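You operate a simulated robot arm through the tools that you are given. There is no shell and no other tool. Be economical: measure what you need, move in short steps, check, and stop when the job is done.

You are at the controls of a simulated robot arm. One attempt, no reset.

JOB
Draw a cup of whey from vat 3 and swing it to SEAT.
Fine: wind the cup UP before swinging; leave the teal switch, the grey button and the ribbed cups.

Only the result counts: the job must be done as asked and must still hold three seconds after the hand-in. Knocking over, shifting, dropping, spilling or breaking anything else fails it.

ROBOT AND FRAMES
A 7-joint arm with a two-finger parallel gripper, fixed in place. Base frame: the origin is at the foot of the arm, x ahead of it, y to its left, z up. Lengths are in mm, angles in degrees, forces in N, time in s.
With the tool pointing down near the work surface it reaches from about 300 to 700 mm from the base axis. Its first joint turns from -66.0 to 66.0 degrees. Payload 1.57 kg.
The tool frame sits at the grasp point between the pads (the TCP): z along the fingers, y along the line on which they close. The tips reach 30 mm beyond it. The gripper opens to 110 mm. The fingers are 24 mm wide and 12 mm thick; the gripper's body (48 by 112 mm) begins 78 mm behind the TCP.
Orientation is that of the tool frame in the base frame, as a unit quaternion [x, y, z, w]. With the fingers straight down and closing along the base's y, the tool's x points along the base's -x, its y along +y and its z along -z.

CONTROLS
- The arm moves only by the tool move_arm. Its argument "rows" is a list of rows, each a list of 7 numbers: the gripper command, from -1 (fully open) to 1 (shut), values between in proportion, then the shift along the tool's x, y, z in units of 30 mm (1.0 is 30 mm), then the turn, a rotation vector about the tool's x, y, z in units of 4 degrees (1.0 is 4 degrees). In form: [[jaw, tx, ty, tz, wx, wy, wz], ...]. A call has 1 to 20 rows; each row shifts and turns the commanded pose from where the row before left it, along the tool's axes as they then stand. A call with a number of a shift or a turn outside -1 to 1 is refused whole. A row lasts 0.2 s, in which the tool goes at most 50 mm and 8.6 degrees; a call with a longer step from one row to the next is refused whole, and so is a gripper value outside its range. A pose out of reach is approached as far as the arm can. The call stops where the force on the tool passes 40 N (or 10 N more than at its start, if that is more) or the arm is blocked; 0.2 s more then pass. Each finger travels about 108 mm/s and halts on what it meets, pressing with about 25 N; the grip force reading is that of the motor and also rises with nothing between the fingers. The clock runs only during rows and for 0.2 s after the last one: add rows that do not move to give the fingers time. It gives the time, the measured TCP pose, the force on the tool (base axes), the opening and the grip force at its end, in the units of the frame above (readings bear some noise).
- Cameras (640 x 400 px; columns grow to the right, rows downward): "scene" is fixed at [117.7, -383.6, 1400.7]; the picture's right is [1.00, -0.05, 0.00], its down [-0.03, -0.61, -0.79] and it looks along [0.04, 0.79, -0.61] (base axes); focal length 216 px, centre (320, 200). "wrist" rides on the gripper at [-36, 0, -80] in the tool frame; the picture's right is [0.00, -1.00, 0.00], its down [0.97, 0.00, -0.24] and it looks along [0.24, 0.00, 0.97] (tool axes); focal length 218 px, centre (320, 200). There is no depth. A picture from a camera that has moved, and an enlarged one, comes with that camera's place and axes in the base frame and with its lens. The place of the scene camera against the robot may be out by one fixed shift of up to 18 mm in any direction.
- grab_frame(camera): a new picture of that camera. The clock stands still meanwhile.
- close_up(camera, box): a new picture of the part [left, top, right, bottom] of that camera's present view, enlarged. The clock stands still meanwhile.
- close_job(): hands the job in; it is judged then, once.

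Go step by step. Nothing tells you positions but the pictures and the camera data: compare them with the known pose of the tool, close in by small moves and look again before you grip or let go. The budget is 120 turns and 64 pictures, counting those below and the enlarged ones. Unless the task says otherwise, let go and move clear before handing in, and close with one line.

The tools are called by a JSON object that holds its "name" and its "arguments". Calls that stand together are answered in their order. move_arm: Moves the arm, as the interface text tells. Its arguments: {"type":"object","properties":{"rows":{"type":"array","items":{"type":"array","items":{"type":"number"}}}},"required":["rows"]} The other tools are called the same way: grab_frame (camera) takes a picture; close_up (camera, box) takes an enlarged picture of a part of a camera's view; close_job () hands the job in.

At the start:

```text
time_s: 0.0
eef_pos: [320.9, 113.7, 1246.4]
orientation: [0.0, 1.0, -0.001, 0.001]
contact_force: [-0.6, -0.3, 0.1]
gripper_width: 109.7
gripper_force: 0.0
```

scene: 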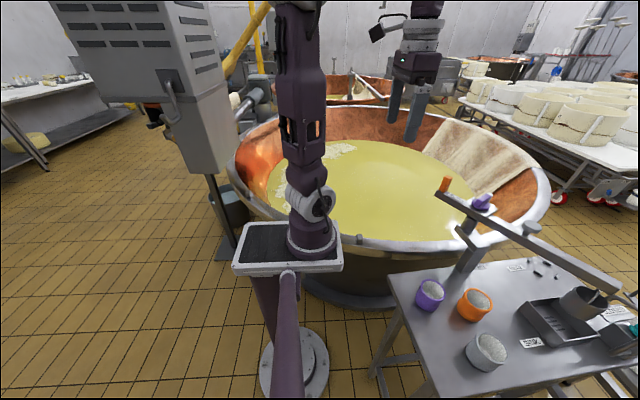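
wrist: 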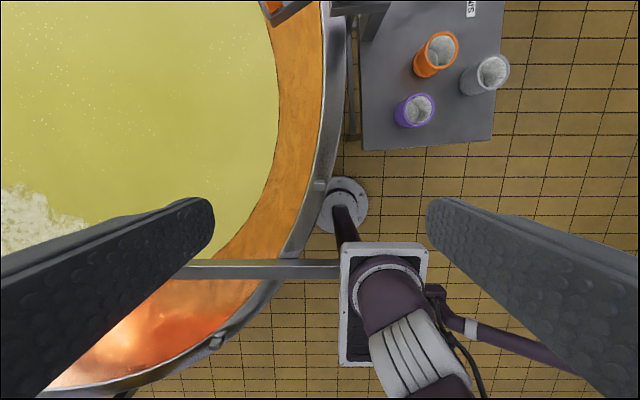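

I see a big vat, a side table with purple, orange and grey cups, and a swing arm carrying coloured parts. I'll enlarge the table and swing arm to read the labels.

{"name": "close_up", "arguments": {"camera": "scene", "box": [380, 160, 640, 400]}}

{"name": "close_up", "arguments": {"camera": "scene", "box": [420, 160, 540, 280]}}

{"name": "close_up", "arguments": {"camera": "scene", "box": [510, 240, 640, 370]}}

```text
1.67 times, centred on (510, 280) of scene
camera zoom: at [117.7, -383.6, 1400.7], right [1.0, -0.05, 0.0], down [-0.03, -0.61, -0.79], along [0.04, 0.79, -0.61], focal length 360 px, centre (3, 67)
```

zoom: 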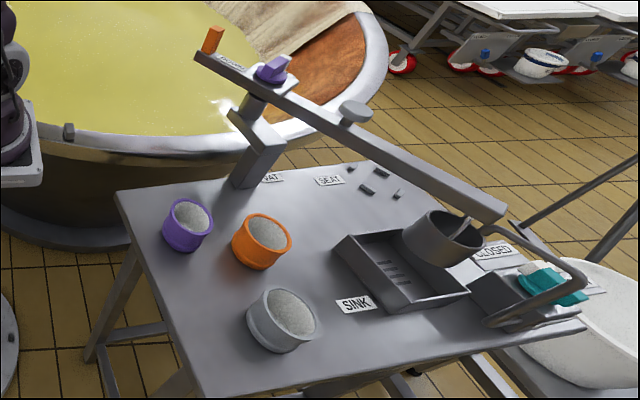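

```text
3.33 times, centred on (480, 220) of scene
camera zoom: at [117.7, -383.6, 1400.7], right [1.0, -0.05, 0.0], down [-0.03, -0.61, -0.79], along [0.04, 0.79, -0.61], focal length 720 px, centre (-213, 133)
```

zoom: 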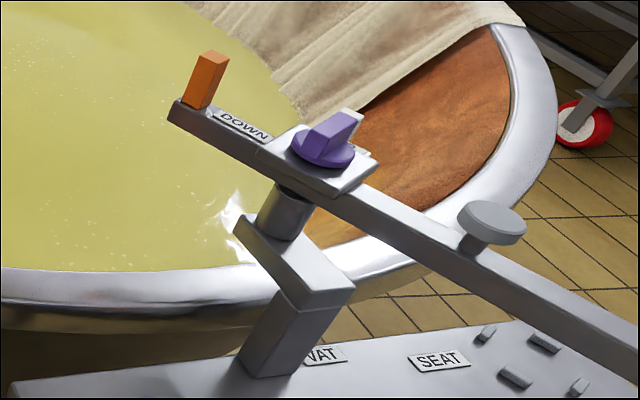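

```text
3.08 times, centred on (575, 305) of scene
camera zoom: at [117.7, -383.6, 1400.7], right [1.0, -0.05, 0.0], down [-0.03, -0.61, -0.79], along [0.04, 0.79, -0.61], focal length 665 px, centre (-465, -123)
```

zoom: 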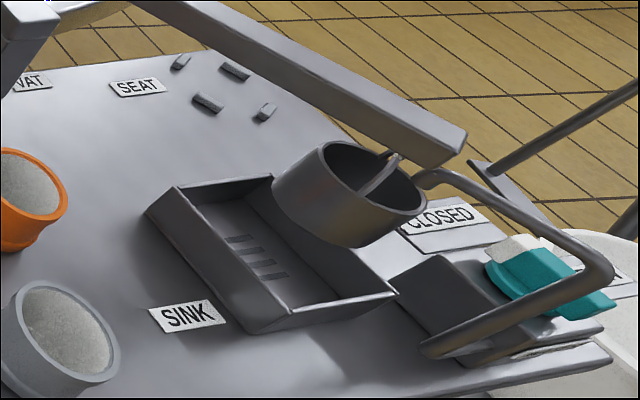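

The jib pivots on a post at the vat edge, roughly (610, 80), with a purple crank knob on top and an orange handle on its tail. The cup hangs over SINK. I'll move the wrist camera forward and high to look straight down on it.

{"name": "move_arm", "arguments": {"rows": [[-1, -1, 0, 0, 0, 0, 0], [-1, -1, 0, 0, 0, 0, 0], [-1, -1, 0, 0, 0, 0, 0], [-1, -1, 0, 0, 0, 0, 0], [-1, -1, -1, 0, 0, 0, 0], [-1, -1, -1, 0, 0, 0, 0]]}}

{"name": "grab_frame", "arguments": {"camera": "wrist"}}

{"name": "grab_frame", "arguments": {"camera": "scene"}}

```text
time_s: 1.4
eef_pos: [499.9, 51.6, 1248.8]
orientation: [0.0, 1.0, 0.0, 0.0]
contact_force: [-0.2, 0.6, -0.4]
gripper_width: 109.8
gripper_force: 0.0
```

```text
58 pictures are left
camera wrist: at [536.5, 52.1, 1327.4], right [0.0, -1.0, 0.0], down [-0.97, 0.0, 0.24], along [-0.24, 0.0, -0.97], focal length 218 px, centre (320, 200)
```

wrist: 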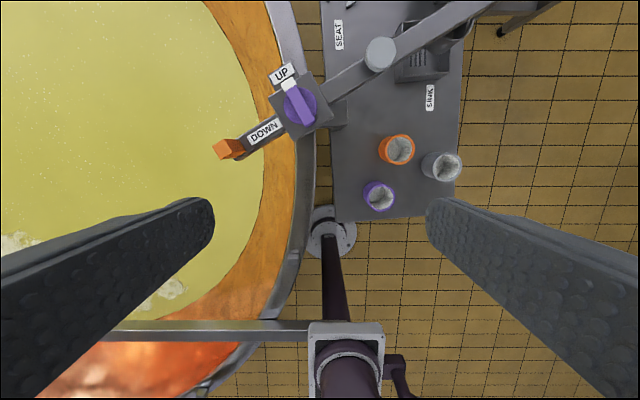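

```text
57 pictures are left
```

scene: 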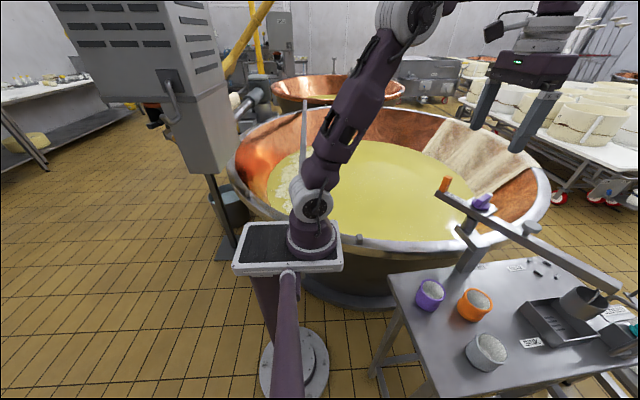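

The knob on the pivot points to UP and sits about 90° from DOWN, and the handle is on the beam tail at about (534, 174). I'll enlarge this view to see the handle, knob and button.

{"name": "close_up", "arguments": {"camera": "wrist", "box": [200, 40, 350, 170]}}

{"name": "close_up", "arguments": {"camera": "wrist", "box": [310, 0, 500, 120]}}

```text
3.08 times, centred on (275, 105) of wrist
camera zoom: at [536.5, 52.1, 1327.4], right [0.0, -1.0, 0.0], down [-0.97, 0.0, 0.24], along [-0.24, 0.0, -0.97], focal length 672 px, centre (458, 492)
```

zoom: 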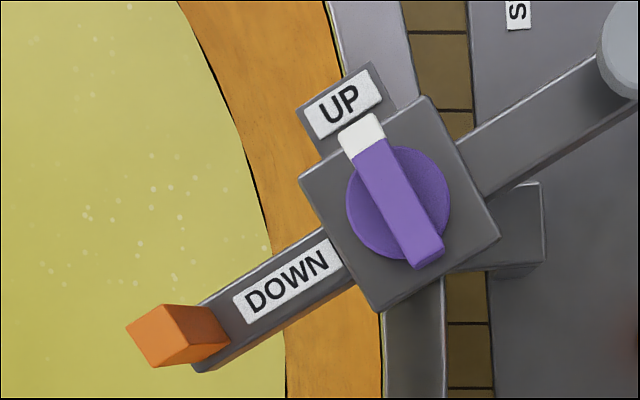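

```text
3.33 times, centred on (405, 60) of wrist
camera zoom: at [536.5, 52.1, 1327.4], right [0.0, -1.0, 0.0], down [-0.97, 0.0, 0.24], along [-0.24, 0.0, -0.97], focal length 728 px, centre (37, 667)
```

zoom: 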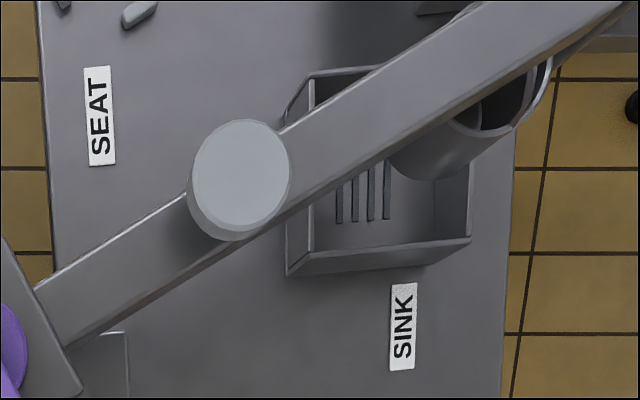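

The handle is a box on the tail at about (533, 167), with its top near z 1055–1065. I'll go above it and turn the jaws to close across the beam.

{"name": "move_arm", "arguments": {"rows": [[-1, -0.275, 0.97, 0.75, 0, 0, 0], [-1, -0.275, 0.97, 0.75, 0, 0, 0], [-1, -0.275, 0.97, 0.75, 0, 0, 0], [-1, -0.275, 0.97, 0.75, 0, 0, 0], [-1, 0, 0, 0, 0, 0, 1], [-1, 0, 0, 0, 0, 0, 1], [-1, 0, 0, 0, 0, 0, 1], [-1, 0, 0, 0, 0, 0, 1], [-1, 0, 0, 0, 0, 0, 1], [-1, 0, 0, 0, 0, 0, 1], [-1, 0, 0, 0, 0, 0, 1], [-1, 0, 0, 0, 0, 0, 1], [-1, 0, 0, 0, 0, 0, 1], [-1, 0, 0, 0, 0, 0, 1], [-1, 0, 0, 0, 0, 0, 1], [-1, 0, 0, 0, 0, 0, 1], [-1, 0, 0, 0, 0, 0, 1], [-1, 0, 0, 0, 0, 0, 1], [-1, 0, 0, 0, 0, 0, 0.9]]}}

{"name": "grab_frame", "arguments": {"camera": "wrist"}}

{"name": "close_up", "arguments": {"camera": "scene", "box": [400, 100, 560, 260]}}

```text
time_s: 5.4
eef_pos: [532.4, 170.9, 1157.1]
orientation: [0.498, 0.867, 0.0, 0.001]
contact_force: [-0.2, 0.2, -0.8]
gripper_width: 109.9
gripper_force: 0.1
```

```text
54 pictures are left
camera wrist: at [551.3, 139.3, 1235.3], right [-0.86, -0.51, 0.0], down [-0.49, 0.84, 0.24], along [-0.12, 0.21, -0.97], focal length 218 px, centre (320, 200)
```

wrist: 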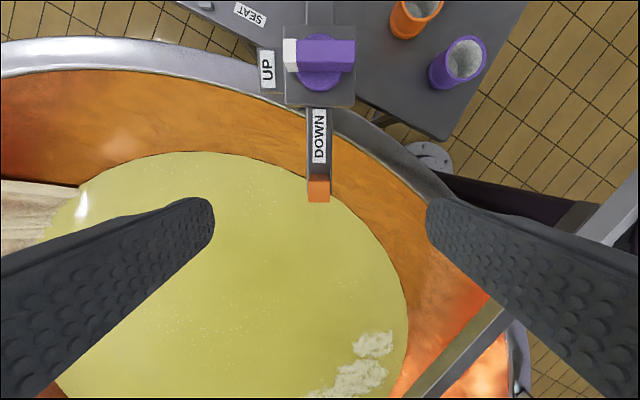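

```text
2.50 times, centred on (480, 180) of scene
camera zoom: at [117.7, -383.6, 1400.7], right [1.0, -0.05, 0.0], down [-0.03, -0.61, -0.79], along [0.04, 0.79, -0.61], focal length 540 px, centre (-80, 250)
```

zoom: 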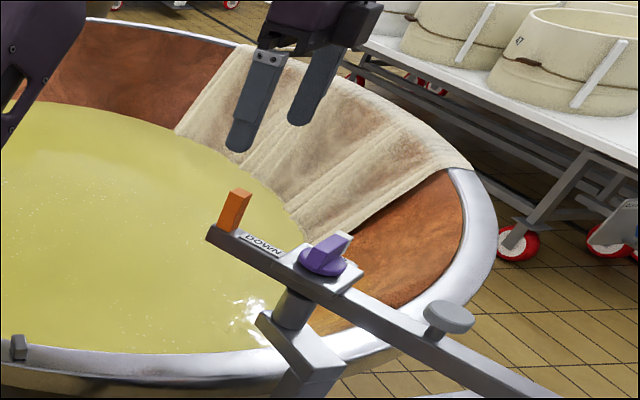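

{"name": "close_up", "arguments": {"camera": "wrist", "box": [270, 130, 370, 220]}}

```text
4.44 times, centred on (320, 175) of wrist
camera zoom: at [551.3, 139.3, 1235.3], right [-0.86, -0.51, 0.0], down [-0.49, 0.84, 0.24], along [-0.12, 0.21, -0.97], focal length 970 px, centre (320, 311)
```

zoom: 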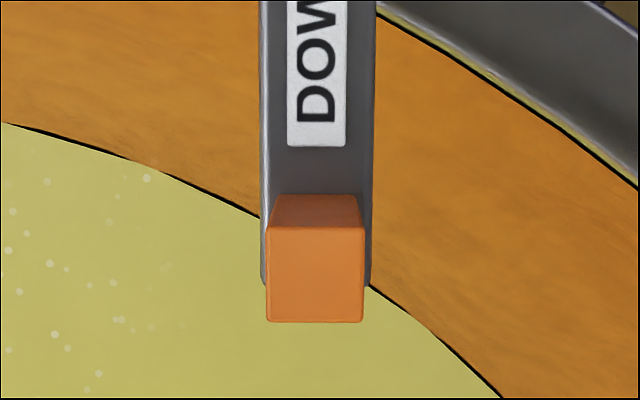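

The jaws line up with the beam and the handle is an 18 mm box at about (533, 172), z 1015–1055. I'll descend around it and close to a loose cage.

{"name": "move_arm", "arguments": {"rows": [[-1, 0, 0, 0.9, 0, 0, 0], [-1, 0, 0, 0.9, 0, 0, 0], [-1, 0, 0, 0.9, 0, 0, 0], [-1, 0, 0, 0.85, 0, 0, 0], [0.0, 0, 0, 0, 0, 0, 0], [0.58, 0, 0, 0, 0, 0, 0], [0.58, 0, 0, 0, 0, 0, 0]]}}

{"name": "grab_frame", "arguments": {"camera": "wrist"}}

{"name": "close_up", "arguments": {"camera": "scene", "box": [400, 100, 560, 260]}}

```text
time_s: 7.0
eef_pos: [532.8, 170.1, 1050.2]
orientation: [0.497, 0.868, 0.0, -0.001]
contact_force: [-0.2, -0.6, 0.4]
gripper_width: 23.1
gripper_force: 0.1
```

```text
51 pictures are left
camera wrist: at [551.4, 139.9, 1128.1], right [-0.86, -0.51, 0.0], down [-0.49, 0.84, 0.24], along [-0.12, 0.21, -0.97], focal length 218 px, centre (320, 200)
```

wrist: 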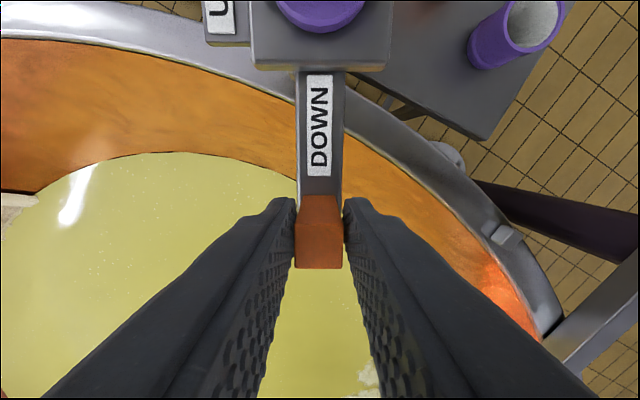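

```text
2.50 times, centred on (480, 180) of scene
camera zoom: at [117.7, -383.6, 1400.7], right [1.0, -0.05, 0.0], down [-0.03, -0.61, -0.79], along [0.04, 0.79, -0.61], focal length 540 px, centre (-80, 250)
```

zoom: 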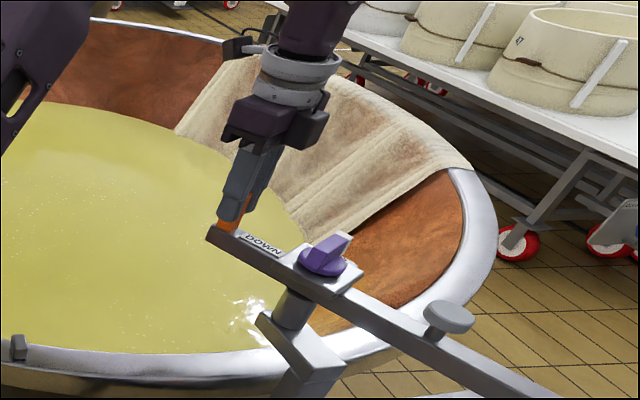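

The fingers straddle the handle. I'll swing it counter-clockwise about 20° as a test.

{"name": "move_arm", "arguments": {"rows": [[0.58, -0.004, -0.12, 0, 0, 0, -0.5], [0.58, -0.008, -0.237, 0, 0, 0, -1], [0.58, -0.008, -0.237, 0, 0, 0, -1], [0.58, -0.008, -0.237, 0, 0, 0, -1], [0.58, -0.008, -0.237, 0, 0, 0, -1], [0.58, -0.004, -0.12, 0, 0, 0, -0.5]]}}

{"name": "grab_frame", "arguments": {"camera": "wrist"}}

{"name": "grab_frame", "arguments": {"camera": "scene"}}

```text
time_s: 8.4
eef_pos: [504.5, 148.3, 1051.8]
orientation: [0.338, 0.941, 0.0, 0.0]
contact_force: [0.1, 0.5, -0.5]
gripper_width: 23.8
gripper_force: 0.2
```

```text
49 pictures are left
camera wrist: at [533.2, 125.1, 1129.4], right [-0.64, -0.77, 0.0], down [-0.75, 0.62, 0.24], along [-0.19, 0.15, -0.97], focal length 218 px, centre (320, 200)
```

wrist: 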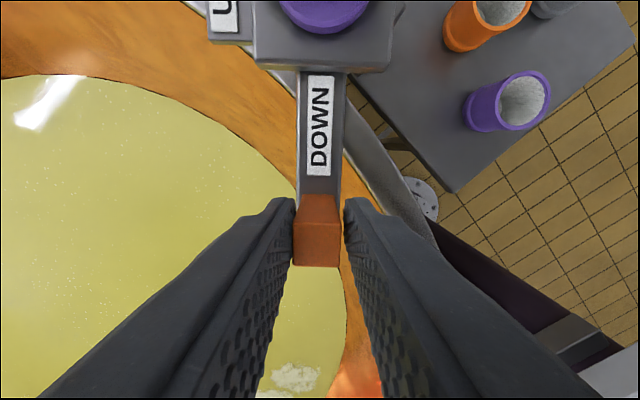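

```text
48 pictures are left
```

scene: 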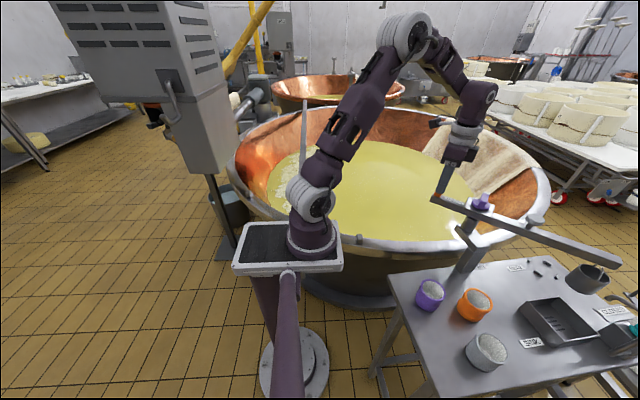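

The jib swings freely along my arc. Continuing by about 60°.

{"name": "move_arm", "arguments": {"rows": [[0.58, -0.004, -0.12, 0, 0, 0, -0.5], [0.58, -0.008, -0.237, 0, 0, 0, -1], [0.58, -0.008, -0.237, 0, 0, 0, -1], [0.58, -0.008, -0.237, 0, 0, 0, -1], [0.58, -0.008, -0.237, 0, 0, 0, -1], [0.58, -0.008, -0.237, 0, 0, 0, -1], [0.58, -0.008, -0.237, 0, 0, 0, -1], [0.58, -0.008, -0.237, 0, 0, 0, -1], [0.58, -0.008, -0.237, 0, 0, 0, -1], [0.58, -0.008, -0.237, 0, 0, 0, -1], [0.58, -0.008, -0.237, 0, 0, 0, -1], [0.58, -0.008, -0.237, 0, 0, 0, -1], [0.58, -0.008, -0.237, 0, 0, 0, -1], [0.58, -0.008, -0.237, 0, 0, 0, -1], [0.58, -0.008, -0.237, 0, 0, 0, -1], [0.58, -0.004, -0.12, 0, 0, 0, -0.5]]}}

{"name": "grab_frame", "arguments": {"camera": "wrist"}}

{"name": "grab_frame", "arguments": {"camera": "scene"}}

```text
time_s: 11.8
eef_pos: [489.4, 47.8, 1049.4]
orientation: [-0.179, 0.984, 0.0, 0.0]
contact_force: [-0.5, 0.6, 0.6]
gripper_width: 24.1
gripper_force: 0.4
```

```text
47 pictures are left
camera wrist: at [523.0, 59.5, 1128.4], right [0.35, -0.94, 0.0], down [-0.91, -0.34, 0.24], along [-0.23, -0.08, -0.97], focal length 218 px, centre (320, 200)
```

wrist: 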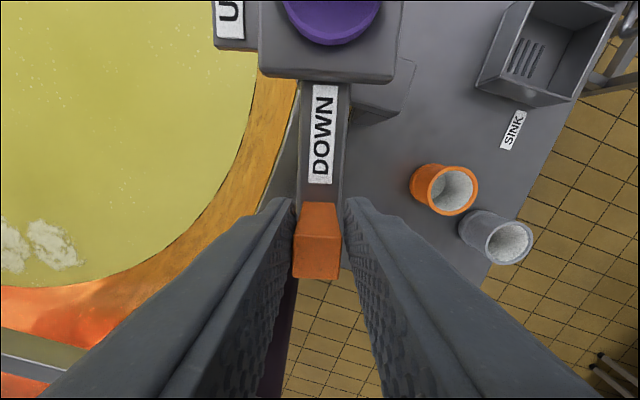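

```text
46 pictures are left
```

scene: 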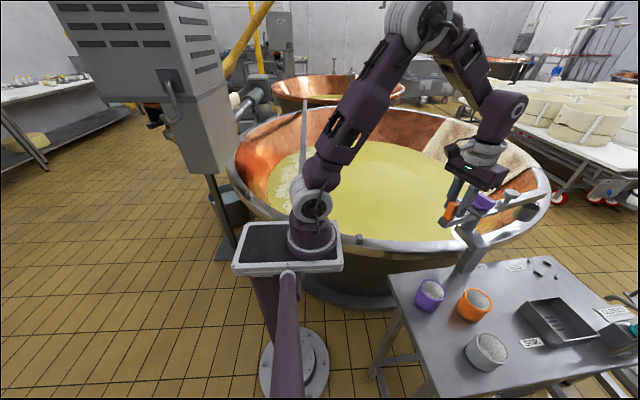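

Tracking is good; the cup is now at about +20°. Continuing another 52° over the vat.

{"name": "move_arm", "arguments": {"rows": [[0.58, 0.03, -0.12, 0, 0, 0, -0.5], [0.58, 0.03, -0.237, 0, 0, 0, -1], [0.58, -0.008, -0.24, 0, 0, 0, -1], [0.58, -0.008, -0.24, 0, 0, 0, -1], [0.58, -0.008, -0.24, 0, 0, 0, -1], [0.58, -0.008, -0.24, 0, 0, 0, -1], [0.58, -0.008, -0.24, 0, 0, 0, -1], [0.58, -0.008, -0.24, 0, 0, 0, -1], [0.58, -0.008, -0.24, 0, 0, 0, -1], [0.58, -0.008, -0.24, 0, 0, 0, -1], [0.58, -0.008, -0.24, 0, 0, 0, -1], [0.58, -0.008, -0.24, 0, 0, 0, -1], [0.58, -0.008, -0.24, 0, 0, 0, -1], [0.58, -0.004, -0.12, 0, 0, 0, -0.5]]}}

{"name": "grab_frame", "arguments": {"camera": "wrist"}}

{"name": "close_up", "arguments": {"camera": "scene", "box": [360, 80, 560, 280]}}

```text
time_s: 14.8
eef_pos: [551.7, -15.1, 1051.7]
orientation: [-0.591, 0.807, 0.0, 0.0]
contact_force: [-1.4, 0.0, -0.6]
gripper_width: 23.9
gripper_force: 0.8
```

```text
45 pictures are left
camera wrist: at [562.4, 18.0, 1130.1], right [0.95, -0.3, 0.0], down [-0.29, -0.93, 0.24], along [-0.07, -0.23, -0.97], focal length 218 px, centre (320, 200)
```

wrist: 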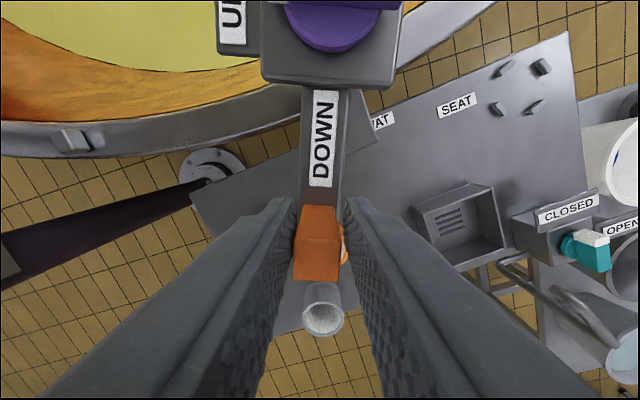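

```text
2.00 times, centred on (460, 180) of scene
camera zoom: at [117.6, -383.6, 1400.7], right [1.0, -0.05, 0.0], down [-0.03, -0.61, -0.79], along [0.04, 0.79, -0.61], focal length 432 px, centre (40, 240)
```

zoom: 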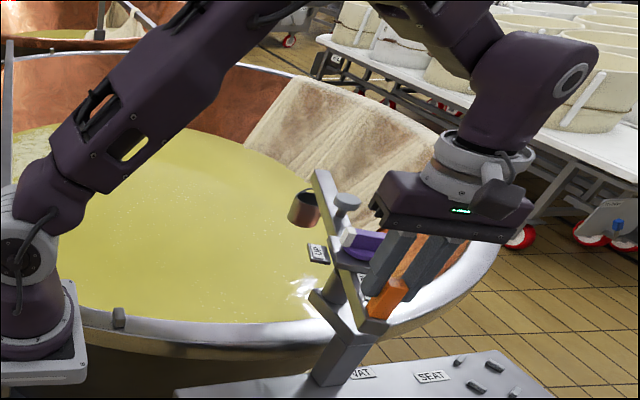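

The cup is over the near-right edge of the whey at about 72°. I'll continue 32° further so it hangs well over the whey.

{"name": "move_arm", "arguments": {"rows": [[0.58, 0.03, -0.12, 0, 0, 0, -0.5], [0.58, 0.03, -0.237, 0, 0, 0, -1], [0.58, -0.008, -0.24, 0, 0, 0, -1], [0.58, -0.008, -0.24, 0, 0, 0, -1], [0.58, -0.008, -0.24, 0, 0, 0, -1], [0.58, -0.008, -0.24, 0, 0, 0, -1], [0.58, -0.008, -0.24, 0, 0, 0, -1], [0.58, -0.008, -0.24, 0, 0, 0, -1], [0.58, -0.004, -0.12, 0, 0, 0, -0.5], [0.58, 0, 0, 0, 0, 0, 0]]}}

{"name": "grab_frame", "arguments": {"camera": "wrist"}}

{"name": "close_up", "arguments": {"camera": "scene", "box": [360, 80, 560, 280]}}

```text
time_s: 17.0
eef_pos: [607.0, -19.7, 1051.7]
orientation: [0.79, -0.613, -0.003, 0.001]
contact_force: [-29.2, 1.2, -5.5]
gripper_width: 46.9
gripper_force: 13.0
```

```text
43 pictures are left
camera wrist: at [598.9, 14.8, 1130.0], right [0.97, 0.25, 0.0], down [0.24, -0.94, 0.24], along [0.05, -0.23, -0.97], focal length 218 px, centre (320, 200)
```

wrist: 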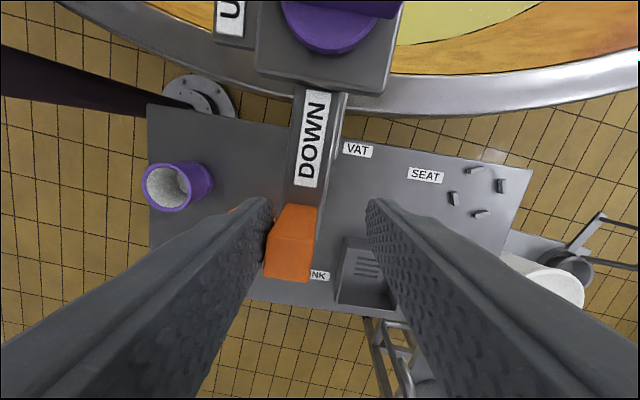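

```text
2.00 times, centred on (460, 180) of scene
camera zoom: at [116.9, -383.6, 1400.7], right [1.0, -0.05, 0.0], down [-0.03, -0.61, -0.79], along [0.04, 0.79, -0.61], focal length 432 px, centre (40, 240)
```

zoom: 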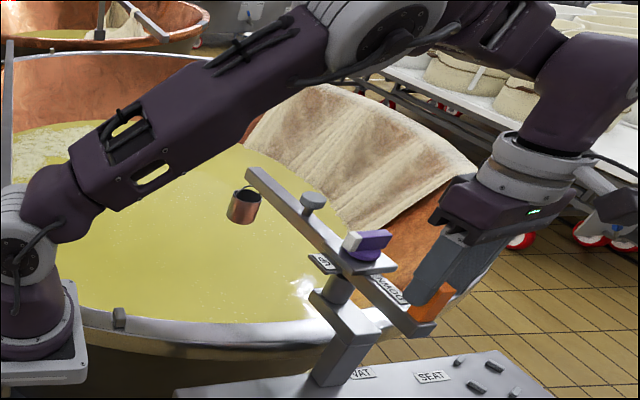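

The jib met its end stop with the cup at about 95°, over the whey, which must be the VAT station. I'll ease back to remove the pressing force, then open.

{"name": "move_arm", "arguments": {"rows": [[0.58, 0, 0.24, 0, 0, 0, 1], [0.58, 0, 0.24, 0, 0, 0, 1], [0.58, 0, 0.12, 0, 0, 0, 0.5], [0.5, 0, 0, 0, 0, 0, 0], [0.0, 0, 0, 0, 0, 0, 0], [-0.5, 0, 0, 0, 0, 0, 0], [-0.5, 0, 0, 0, 0, 0, 0]]}}

{"name": "grab_frame", "arguments": {"camera": "wrist"}}

```text
time_s: 18.6
eef_pos: [591.5, -24.4, 1050.9]
orientation: [0.734, -0.679, 0.001, 0.0]
contact_force: [-0.1, 0.4, -0.3]
gripper_width: 82.5
gripper_force: 0.0
```

```text
41 pictures are left
camera wrist: at [588.3, 11.8, 1129.6], right [1.0, 0.08, 0.0], down [0.07, -0.97, 0.24], along [0.02, -0.24, -0.97], focal length 218 px, centre (320, 200)
```

wrist: 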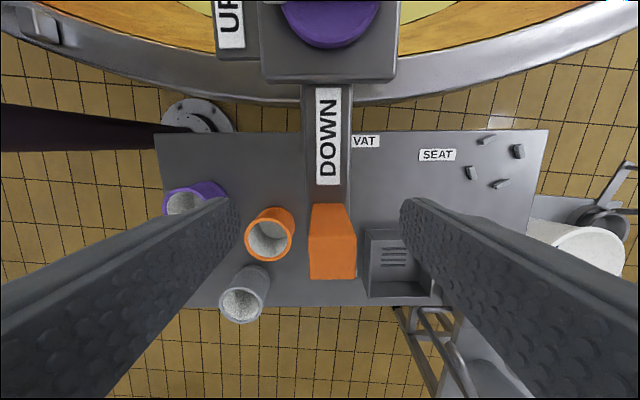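

The jib rests at VAT with no load. Now I'll rise, go over the knob and turn the jaws 90° to grip across its bar.

{"name": "move_arm", "arguments": {"rows": [[-1, 0, 0, -0.85, 0, 0, 0], [-1, 0, 0, -0.85, 0, 0, 0], [-1, 0, 0, -0.85, 0, 0, 0], [-1, 0, 0, -0.85, 0, 0, 0], [-1, -0.89, 0, 0, 0, 0, 0], [-1, -0.89, 0, 0, 0, 0, 0], [-1, -0.89, 0, 0, 0, 0, 0], [-1, -0.89, 0, 0, 0, 0, 0]]}}

{"name": "move_arm", "arguments": {"rows": [[-1, 0, 0, 0, 0, 0, 1], [-1, 0, 0, 0, 0, 0, 1], [-1, 0, 0, 0, 0, 0, 1], [-1, 0, 0, 0, 0, 0, 1], [-1, 0, 0, 0, 0, 0, 1], [-1, 0, 0, 0, 0, 0, 1], [-1, 0, 0, 0, 0, 0, 1], [-1, 0, 0, 0, 0, 0, 1], [-1, 0, 0, 0, 0, 0, 1], [-1, 0, 0, 0, 0, 0, 1], [-1, 0, 0, 0, 0, 0, 1], [-1, 0, 0, 0, 0, 0, 1], [-1, 0, 0, 0, 0, 0, 1], [-1, 0, 0, 0, 0, 0, 1], [-1, 0, 0, 0, 0, 0, 1], [-1, 0, 0, 0, 0, 0, 1], [-1, 0, 0, 0, 0, 0, 1], [-1, 0, 0, 0, 0, 0, 1], [-1, 0, 0, 0, 0, 0, 1], [-1, 0, 0, 0, 0, 0, 1]]}}

{"name": "grab_frame", "arguments": {"camera": "wrist"}}

{"name": "grab_frame", "arguments": {"camera": "scene"}}

```text
time_s: 20.4
eef_pos: [582.1, 82.5, 1150.2]
orientation: [0.734, -0.68, 0.0, 0.001]
contact_force: [-0.3, 0.8, 0.2]
gripper_width: 110.0
gripper_force: 0.1
```

```text
time_s: 24.6
eef_pos: [582.7, 83.3, 1151.9]
orientation: [-0.124, 0.992, 0.001, -0.001]
contact_force: [0.2, -0.2, 0.4]
gripper_width: 110.0
gripper_force: 0.0
```

```text
40 pictures are left
camera wrist: at [617.2, 91.4, 1230.8], right [0.25, -0.97, 0.0], down [-0.94, -0.24, 0.24], along [-0.23, -0.06, -0.97], focal length 218 px, centre (320, 200)
```

wrist: 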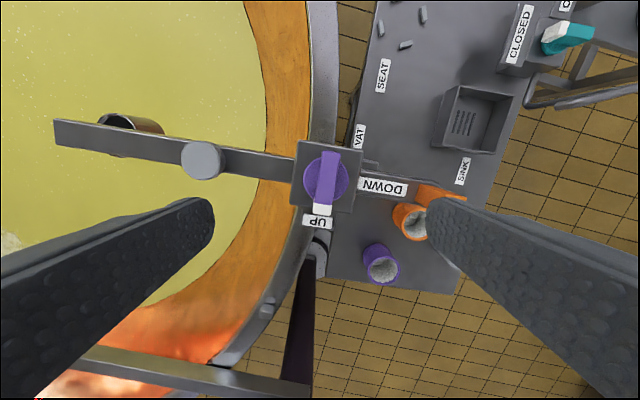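

```text
39 pictures are left
```

scene: 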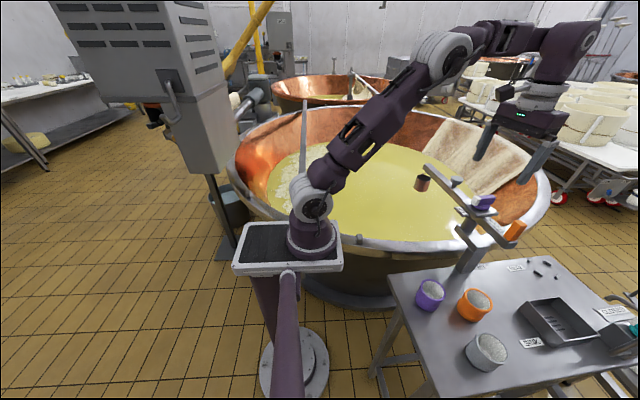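

{"name": "close_up", "arguments": {"camera": "wrist", "box": [270, 130, 370, 230]}}

```text
4.00 times, centred on (320, 180) of wrist
camera zoom: at [617.2, 91.4, 1230.8], right [0.25, -0.97, 0.0], down [-0.94, -0.24, 0.24], along [-0.23, -0.06, -0.97], focal length 873 px, centre (320, 280)
```

zoom: 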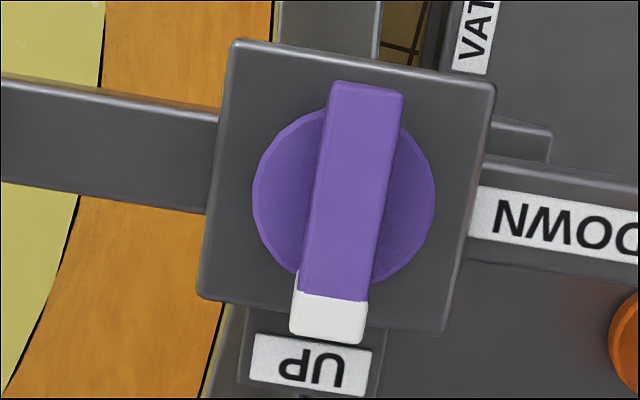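

The knob bar is about 15 × 54 mm, centred near (587, 78.5). I'll trim the yaw by 9.5°, centre on the bar and descend partway.

{"name": "move_arm", "arguments": {"rows": [[-0.3, -0.1, -0.19, 0, 0, 0, 0], [0, 0, 0, 0, 0, 0, 1], [0.2, 0, 0, 0, 0, 0, 1], [0.2, 0, 0, 0, 0, 0, 0.37], [0.2, 0, 0, 0.8, 0, 0, 0], [0.2, 0, 0, 0.8, 0, 0, 0], [0.2, 0, 0, 0.8, 0, 0, 0]]}}

{"name": "grab_frame", "arguments": {"camera": "wrist"}}

{"name": "close_up", "arguments": {"camera": "scene", "box": [430, 160, 530, 260]}}

```text
time_s: 26.2
eef_pos: [587.2, 79.1, 1079.3]
orientation: [-0.042, 0.999, 0.0, 0.0]
contact_force: [-0.6, -0.4, -0.9]
gripper_width: 44.0
gripper_force: 0.1
```

```text
37 pictures are left
camera wrist: at [622.4, 81.7, 1159.0], right [0.09, -1.0, 0.0], down [-0.97, -0.08, 0.24], along [-0.24, -0.02, -0.97], focal length 218 px, centre (320, 200)
```

wrist: 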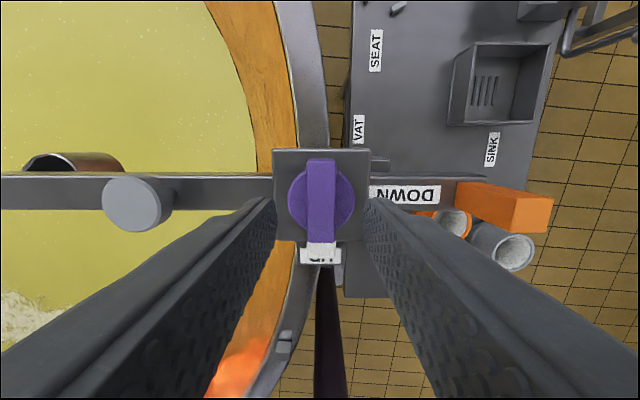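

```text
4.00 times, centred on (480, 210) of scene
camera zoom: at [117.7, -383.6, 1400.7], right [1.0, -0.05, 0.0], down [-0.03, -0.61, -0.79], along [0.04, 0.79, -0.61], focal length 864 px, centre (-320, 160)
```

zoom: 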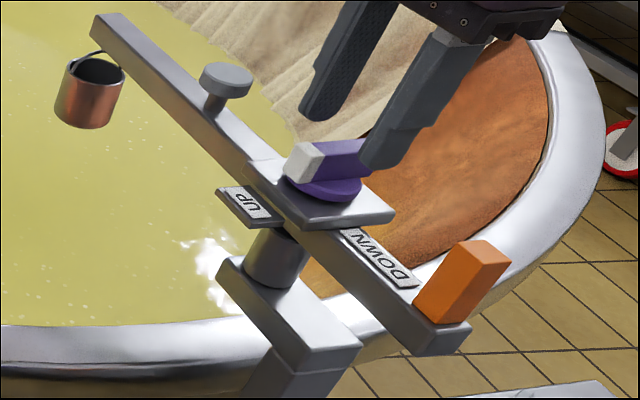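

{"name": "close_up", "arguments": {"camera": "wrist", "box": [260, 140, 380, 270]}}

```text
3.08 times, centred on (320, 205) of wrist
camera zoom: at [622.4, 81.7, 1159.0], right [0.09, -1.0, 0.0], down [-0.97, -0.08, 0.24], along [-0.24, -0.02, -0.97], focal length 672 px, centre (320, 185)
```

zoom: 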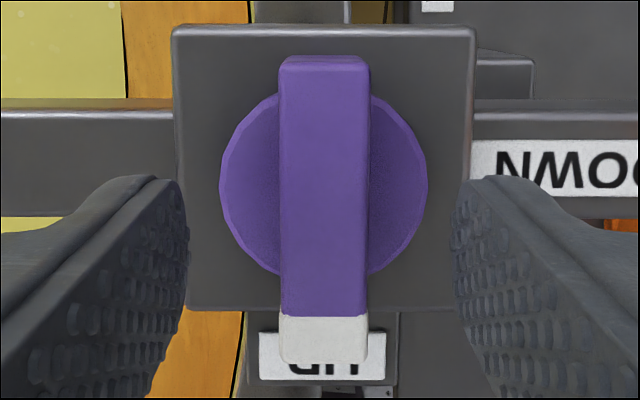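

The bar top is near z 1036 and the plate near 1012, so TCP at 1048 puts the tips safely alongside the bar. I'll descend and grip.

{"name": "move_arm", "arguments": {"rows": [[0.2, -0.03, 0, 0.5, 0, 0, 0], [0.2, 0, 0, 0.53, 0, 0, 0], [0.5, 0, 0, 0, 0, 0, 0], [1, 0, 0, 0, 0, 0, 0], [1, 0, 0, 0, 0, 0, 0], [1, 0, 0, 0, 0, 0, 0]]}}

{"name": "grab_frame", "arguments": {"camera": "wrist"}}

```text
time_s: 27.1
eef_pos: [588.7, 77.6, 1052.9]
orientation: [-0.043, 0.999, -0.001, 0.003]
contact_force: [0.2, -2.7, 7.6]
gripper_width: 15.9
gripper_force: 25.1
stopped in row 4: the force on the tool passed its limit (the readings are from after the stop); the commanded pose is now the measured one
```

```text
34 pictures are left
camera wrist: at [623.9, 81.2, 1132.0], right [0.09, -1.0, 0.0], down [-0.97, -0.08, 0.23], along [-0.23, -0.02, -0.97], focal length 218 px, centre (320, 200)
```

wrist: 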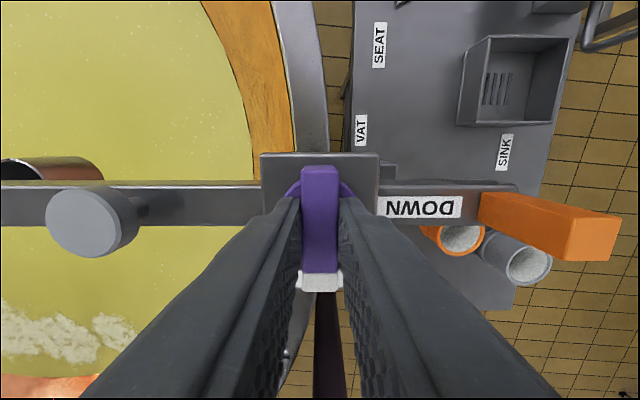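

The bar is gripped (15.9 mm). I'll turn the knob toward DOWN, 45° first.

{"name": "move_arm", "arguments": {"rows": [[1, 0, 0, 0, 0, 0, -0.5], [1, 0, 0, 0, 0, 0, -0.8], [1, 0, 0, 0, 0, 0, -1], [1, 0, 0, 0, 0, 0, -1], [1, 0, 0, 0, 0, 0, -1], [1, 0, 0, 0, 0, 0, -1], [1, 0, 0, 0, 0, 0, -1], [1, 0, 0, 0, 0, 0, -1], [1, 0, 0, 0, 0, 0, -1], [1, 0, 0, 0, 0, 0, -1], [1, 0, 0, 0, 0, 0, -1], [1, 0, 0, 0, 0, 0, -1]]}}

{"name": "grab_frame", "arguments": {"camera": "wrist"}}

{"name": "close_up", "arguments": {"camera": "scene", "box": [380, 120, 540, 280]}}

```text
time_s: 29.7
eef_pos: [586.5, 77.7, 1054.1]
orientation: [-0.421, 0.907, -0.002, 0.0]
contact_force: [-2.5, -6.3, 31.0]
gripper_width: 44.4
gripper_force: 45.5
```

```text
33 pictures are left
camera wrist: at [610.4, 105.7, 1131.7], right [0.76, -0.65, 0.0], down [-0.63, -0.74, 0.24], along [-0.15, -0.18, -0.97], focal length 218 px, centre (320, 200)
```

wrist: 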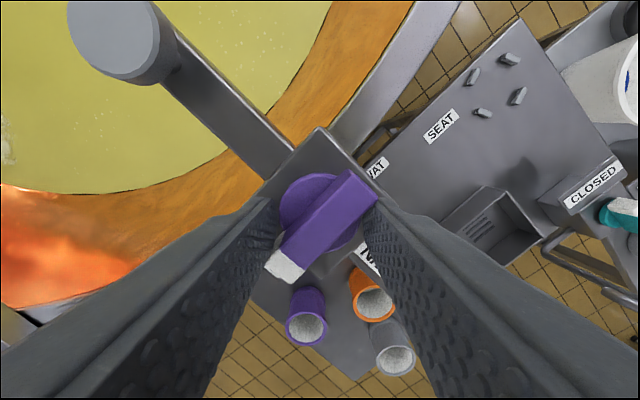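

```text
2.50 times, centred on (460, 200) of scene
camera zoom: at [117.0, -383.8, 1400.7], right [1.0, -0.05, 0.0], down [-0.03, -0.61, -0.79], along [0.04, 0.79, -0.61], focal length 540 px, centre (-30, 200)
```

zoom: 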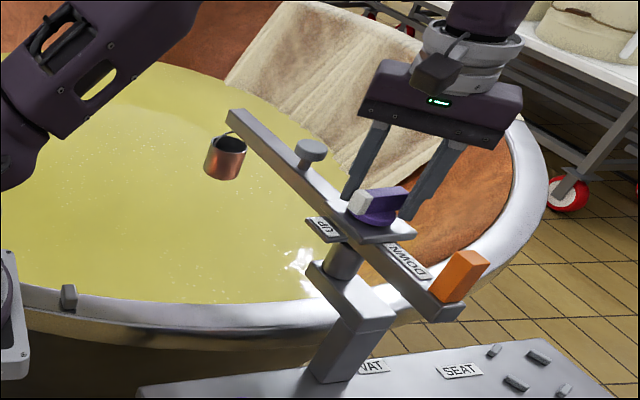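

The jaws slipped round the bar: it still looks square to the beam at UP while the fingers turned 45°. I'll enlarge to see what held it.

{"name": "close_up", "arguments": {"camera": "wrist", "box": [240, 120, 400, 300]}}

{"name": "close_up", "arguments": {"camera": "scene", "box": [440, 170, 520, 250]}}

```text
2.22 times, centred on (320, 210) of wrist
camera zoom: at [610.4, 105.7, 1131.7], right [0.76, -0.65, 0.0], down [-0.63, -0.74, 0.24], along [-0.15, -0.18, -0.97], focal length 485 px, centre (320, 178)
```

zoom: 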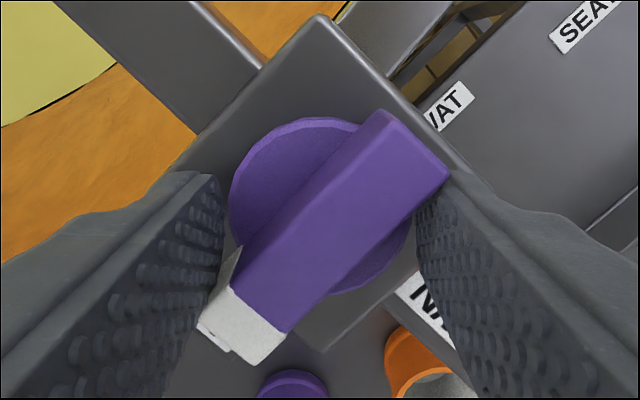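

```text
5.00 times, centred on (480, 210) of scene
camera zoom: at [117.0, -383.8, 1400.7], right [1.0, -0.05, 0.0], down [-0.03, -0.61, -0.79], along [0.04, 0.79, -0.61], focal length 1080 px, centre (-480, 150)
```

zoom: 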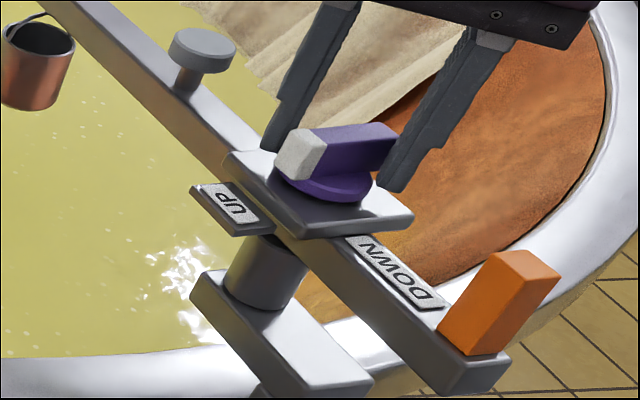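

The bar did not budge. I'll open, re-align with it at a slightly higher z so the tips don't press the disc, and grip again for a small test turn.

{"name": "move_arm", "arguments": {"rows": [[0.0, 0, 0, -0.15, 0, 0, 0], [0.0, 0, 0, 0, 0, 0, 0.3], [0.0, 0, 0, 0, 0, 0, 1], [0.0, 0, 0, 0, 0, 0, 1], [0.0, 0, 0, 0, 0, 0, 1], [0.0, 0, 0, 0, 0, 0, 1], [0.0, 0, 0, 0, 0, 0, 1], [0.0, 0, 0, 0, 0, 0, 1], [0.0, 0, 0, 0, 0, 0, 1], [0.0, 0, 0, 0, 0, 0, 1], [0.0, 0, 0, 0, 0, 0, 1], [0.0, 0, 0, 0, 0, 0, 1], [0.0, 0, 0, 0, 0, 0, 1], [0.5, 0, 0, 0.05, 0, 0, 0], [1, 0, 0, 0, 0, 0, 0], [1, 0, 0, 0, 0, 0, 0], [1, 0, 0, 0, 0, 0, 0]]}}

{"name": "move_arm", "arguments": {"rows": [[1, 0, 0, 0, 0, 0, -0.5], [1, 0, 0, 0, 0, 0, -0.5], [1, 0, 0, 0, 0, 0, -0.5], [1, 0, 0, 0, 0, 0, -0.5], [1, 0, 0, 0, 0, 0, 0]]}}

{"name": "grab_frame", "arguments": {"camera": "wrist"}}

```text
time_s: 33.3
eef_pos: [587.9, 79.2, 1055.4]
orientation: [-0.044, 0.999, -0.001, 0.002]
contact_force: [-1.3, -2.6, 2.0]
gripper_width: 15.7
gripper_force: 31.4
```

```text
time_s: 34.5
eef_pos: [589.0, 78.5, 1056.4]
orientation: [-0.114, 0.994, -0.001, 0.002]
contact_force: [0.7, -0.5, 0.0]
gripper_width: 18.8
gripper_force: 33.1
```

```text
29 pictures are left
camera wrist: at [623.2, 86.3, 1134.5], right [0.22, -0.97, 0.0], down [-0.95, -0.22, 0.24], along [-0.23, -0.05, -0.97], focal length 218 px, centre (320, 200)
```

wrist: 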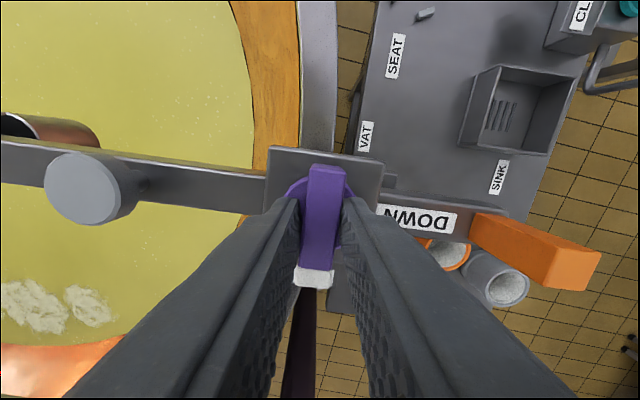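

It still slips at 8°, so it is blocked counter-clockwise. I'll test the other direction gently.

{"name": "move_arm", "arguments": {"rows": [[1, 0, 0, 0, 0, 0, 0.5], [1, 0, 0, 0, 0, 0, 0.5], [1, 0, 0, 0, 0, 0, 0.5], [1, 0, 0, 0, 0, 0, 0.5], [1, 0, 0, 0, 0, 0, 0.5], [1, 0, 0, 0, 0, 0, 0.5], [1, 0, 0, 0, 0, 0, 0.5], [1, 0, 0, 0, 0, 0, 0.5], [1, 0, 0, 0, 0, 0, 0]]}}

{"name": "grab_frame", "arguments": {"camera": "wrist"}}

```text
time_s: 36.5
eef_pos: [587.8, 78.8, 1055.5]
orientation: [0.027, 1.0, 0.0, 0.002]
contact_force: [-6.3, -3.0, 2.9]
gripper_width: 15.8
gripper_force: 31.8
```

```text
28 pictures are left
camera wrist: at [623.8, 76.2, 1134.4], right [-0.05, -1.0, 0.0], down [-0.97, 0.05, 0.24], along [-0.24, 0.01, -0.97], focal length 218 px, centre (320, 200)
```

wrist: 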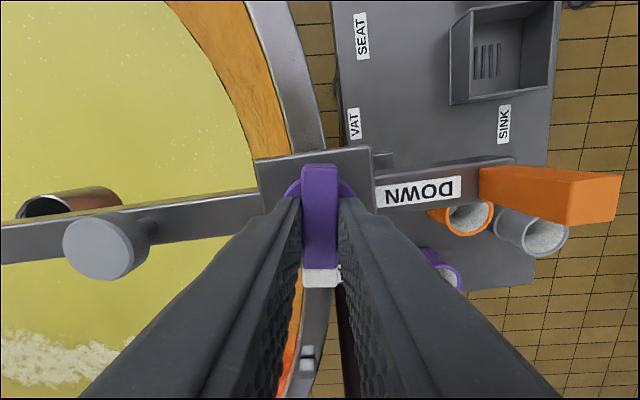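

Clockwise the knob turns freely while the beam stays put, so UP is an end stop and lowering is a clockwise wind. I'll continue clockwise and watch the cup.

{"name": "move_arm", "arguments": {"rows": [[1, 0, 0, 0, 0, 0, 1], [1, 0, 0, 0, 0, 0, 1], [1, 0, 0, 0, 0, 0, 1], [1, 0, 0, 0, 0, 0, 1], [1, 0, 0, 0, 0, 0, 1], [1, 0, 0, 0, 0, 0, 1], [1, 0, 0, 0, 0, 0, 1], [1, 0, 0, 0, 0, 0, 1], [1, 0, 0, 0, 0, 0, 1], [1, 0, 0, 0, 0, 0, 1]]}}

{"name": "grab_frame", "arguments": {"camera": "wrist"}}

{"name": "close_up", "arguments": {"camera": "scene", "box": [380, 120, 540, 280]}}

```text
time_s: 38.7
eef_pos: [586.2, 78.3, 1057.0]
orientation: [0.368, 0.93, 0.0, 0.002]
contact_force: [0.4, -10.8, -9.7]
gripper_width: 16.0
gripper_force: 31.5
```

```text
27 pictures are left
camera wrist: at [613.8, 53.2, 1134.5], right [-0.68, -0.73, 0.0], down [-0.71, 0.66, 0.24], along [-0.17, 0.16, -0.97], focal length 218 px, centre (320, 200)
```

wrist: 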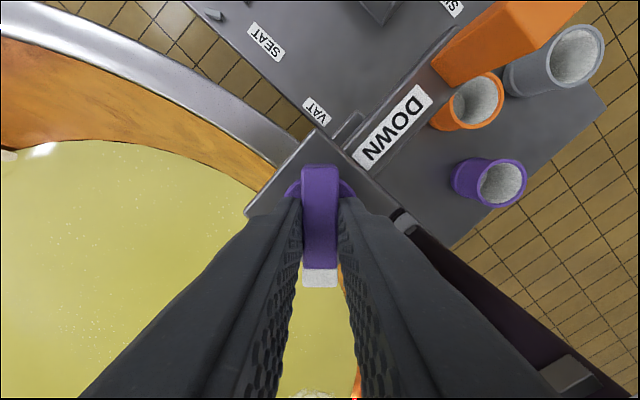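

```text
2.50 times, centred on (460, 200) of scene
camera zoom: at [117.8, -383.9, 1400.6], right [1.0, -0.05, 0.0], down [-0.03, -0.61, -0.79], along [0.04, 0.79, -0.61], focal length 540 px, centre (-30, 200)
```

zoom: 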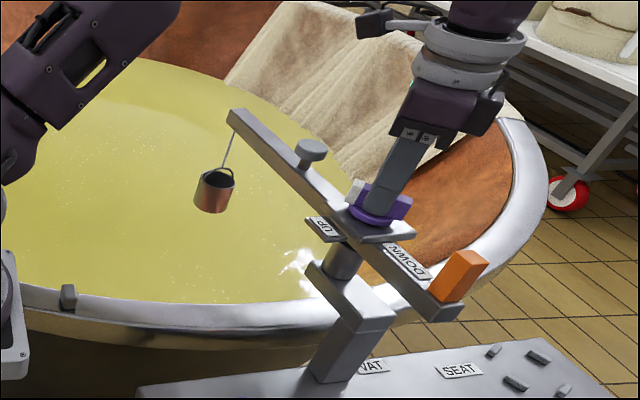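

The cup is lowering as I wind clockwise. Continuing.

{"name": "move_arm", "arguments": {"rows": [[1, 0, 0, 0, 0, 0, 1], [1, 0, 0, 0, 0, 0, 1], [1, 0, 0, 0, 0, 0, 1], [1, 0, 0, 0, 0, 0, 1], [1, 0, 0, 0, 0, 0, 1], [1, 0, 0, 0, 0, 0, 1], [1, 0, 0, 0, 0, 0, 1], [1, 0, 0, 0, 0, 0, 1], [1, 0, 0, 0, 0, 0, 1], [1, 0, 0, 0, 0, 0, 1], [1, 0, 0, 0, 0, 0, 1], [1, 0, 0, 0, 0, 0, 1]]}}

{"name": "grab_frame", "arguments": {"camera": "wrist"}}

{"name": "close_up", "arguments": {"camera": "scene", "box": [380, 120, 540, 280]}}

```text
time_s: 41.3
eef_pos: [586.4, 77.3, 1056.4]
orientation: [0.714, 0.7, 0.0, 0.002]
contact_force: [-16.4, -21.9, -6.1]
gripper_width: 16.0
gripper_force: 31.7
```

```text
25 pictures are left
camera wrist: at [586.6, 41.8, 1134.5], right [-1.0, 0.02, 0.0], down [0.02, 0.97, 0.24], along [0.01, 0.24, -0.97], focal length 218 px, centre (320, 200)
```

wrist: 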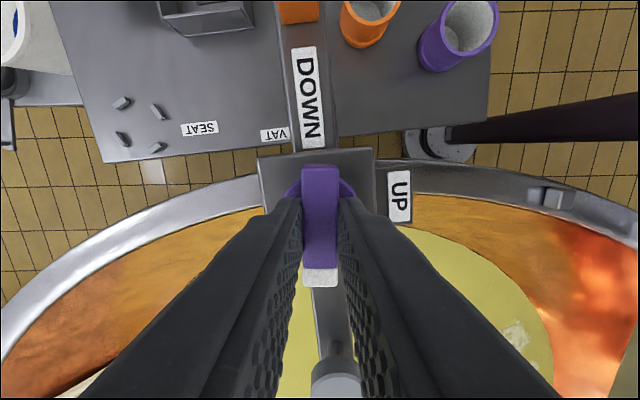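

```text
2.50 times, centred on (460, 200) of scene
camera zoom: at [117.3, -384.2, 1400.5], right [1.0, -0.05, 0.0], down [-0.03, -0.61, -0.79], along [0.04, 0.79, -0.61], focal length 540 px, centre (-30, 200)
```

zoom: 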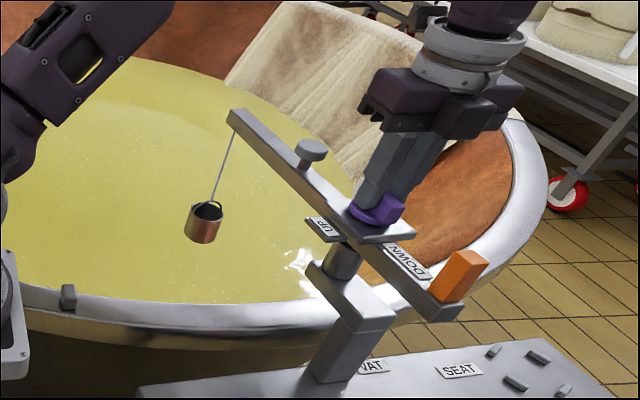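

The cup is down part of the way, and the lateral force suggests the true axis is nearer (585, 77). I'll release, rise, flip the jaws back 180° and regrip to continue.

{"name": "move_arm", "arguments": {"rows": [[0.5, 0, 0, 0, 0, 0, 0], [0.2, 0, 0, 0, 0, 0, 0], [0.2, 0, 0, -0.6, 0, 0, 0], [0.2, 0, 0, -0.6, 0, 0, -1], [0.2, 0, 0, 0, 0, 0, -1], [0.2, 0, 0, 0, 0, 0, -1], [0.2, 0, 0, 0, 0, 0, -1], [0.2, 0, 0, 0, 0, 0, -1], [0.2, 0, 0, 0, 0, 0, -1], [0.2, 0, 0, 0, 0, 0, -1], [0.2, 0, 0, 0, 0, 0, -1], [0.2, 0, 0, 0, 0, 0, -1], [0.2, 0, 0, 0, 0, 0, -1], [0.2, 0, 0, 0, 0, 0, -1], [0.2, 0, 0, 0, 0, 0, -1], [0.2, 0, 0, 0, 0, 0, -1], [0.2, 0, 0, 0, 0, 0, -1], [0.2, 0, 0, 0, 0, 0, -1], [0.2, 0, 0, 0, 0, 0, -1]]}}

{"name": "move_arm", "arguments": {"rows": [[0.2, 0, 0, 0, 0, 0, -1], [0.2, 0, 0, 0, 0, 0, -1], [0.2, 0, 0, 0, 0, 0, -1], [0.2, 0, 0, 0, 0, 0, -1], [0.2, 0, 0, 0, 0, 0, -1], [0.2, 0, 0, 0, 0, 0, -1], [0.2, 0, 0, 0, 0, 0, -1], [0.2, 0, 0, 0, 0, 0, -1], [0.2, 0, 0, 0, 0, 0, -1], [0.2, 0, 0, 0, 0, 0, -1], [0.2, 0, 0, 0, 0, 0, -1], [0.2, 0, 0, 0, 0, 0, -1], [0.2, 0, 0, 0, 0, 0, -1], [0.2, 0, 0, 0, 0, 0, -1], [0.2, 0, 0, 0, 0, 0, -1], [0.2, 0, 0, 0, 0, 0, -1], [0.2, 0, 0, 0, 0, 0, -1], [0.2, 0, 0, 0, 0, 0, -1], [0.2, 0, 0, 0, 0, 0, -1], [0.2, 0, 0, 0, 0, 0, -1]]}}

{"name": "move_arm", "arguments": {"rows": [[0.2, 0, 0, 0, 0, 0, -1], [0.2, 0, 0, 0, 0, 0, -1], [0.2, 0, 0, 0, 0, 0, -1], [0.2, 0, 0, 0, 0, 0, -1], [0.2, 0, 0, 0, 0, 0, -1], [0.2, 0, 0, 0, 0, 0, -1], [0.2, 0, 0, 0, 0, 0, -1], [0.2, 0, 0, 0, 0, 0, -1], [0.2, 0, 0, 0, 0, 0, -1]]}}

{"name": "grab_frame", "arguments": {"camera": "wrist"}}

```text
time_s: 45.3
eef_pos: [588.8, 78.6, 1091.5]
orientation: [0.233, 0.972, 0.001, 0.002]
contact_force: [-0.4, 0.0, -0.3]
gripper_width: 44.0
gripper_force: 0.2
```

```text
time_s: 49.5
eef_pos: [588.4, 78.9, 1093.0]
orientation: [-0.446, 0.895, -0.001, 0.001]
contact_force: [-0.8, 0.9, 0.9]
gripper_width: 44.0
gripper_force: 0.1
```

```text
time_s: 51.5
eef_pos: [587.1, 78.1, 1091.3]
orientation: [-0.701, 0.713, -0.002, 0.0]
contact_force: [0.7, 0.4, 0.9]
gripper_width: 44.1
gripper_force: 0.0
```

```text
23 pictures are left
camera wrist: at [588.1, 114.8, 1170.1], right [1.0, -0.02, 0.0], down [-0.02, -0.97, 0.24], along [0.0, -0.24, -0.97], focal length 218 px, centre (320, 200)
```

wrist: 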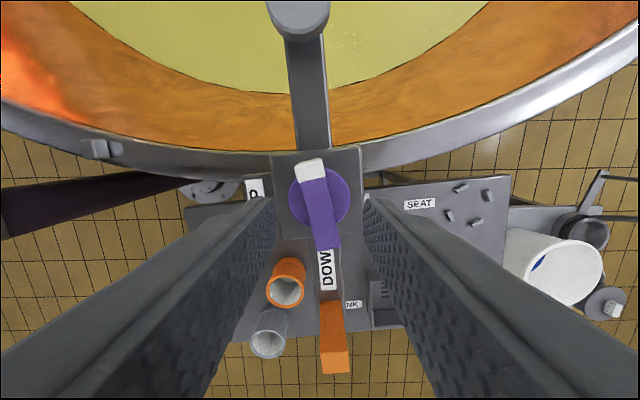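

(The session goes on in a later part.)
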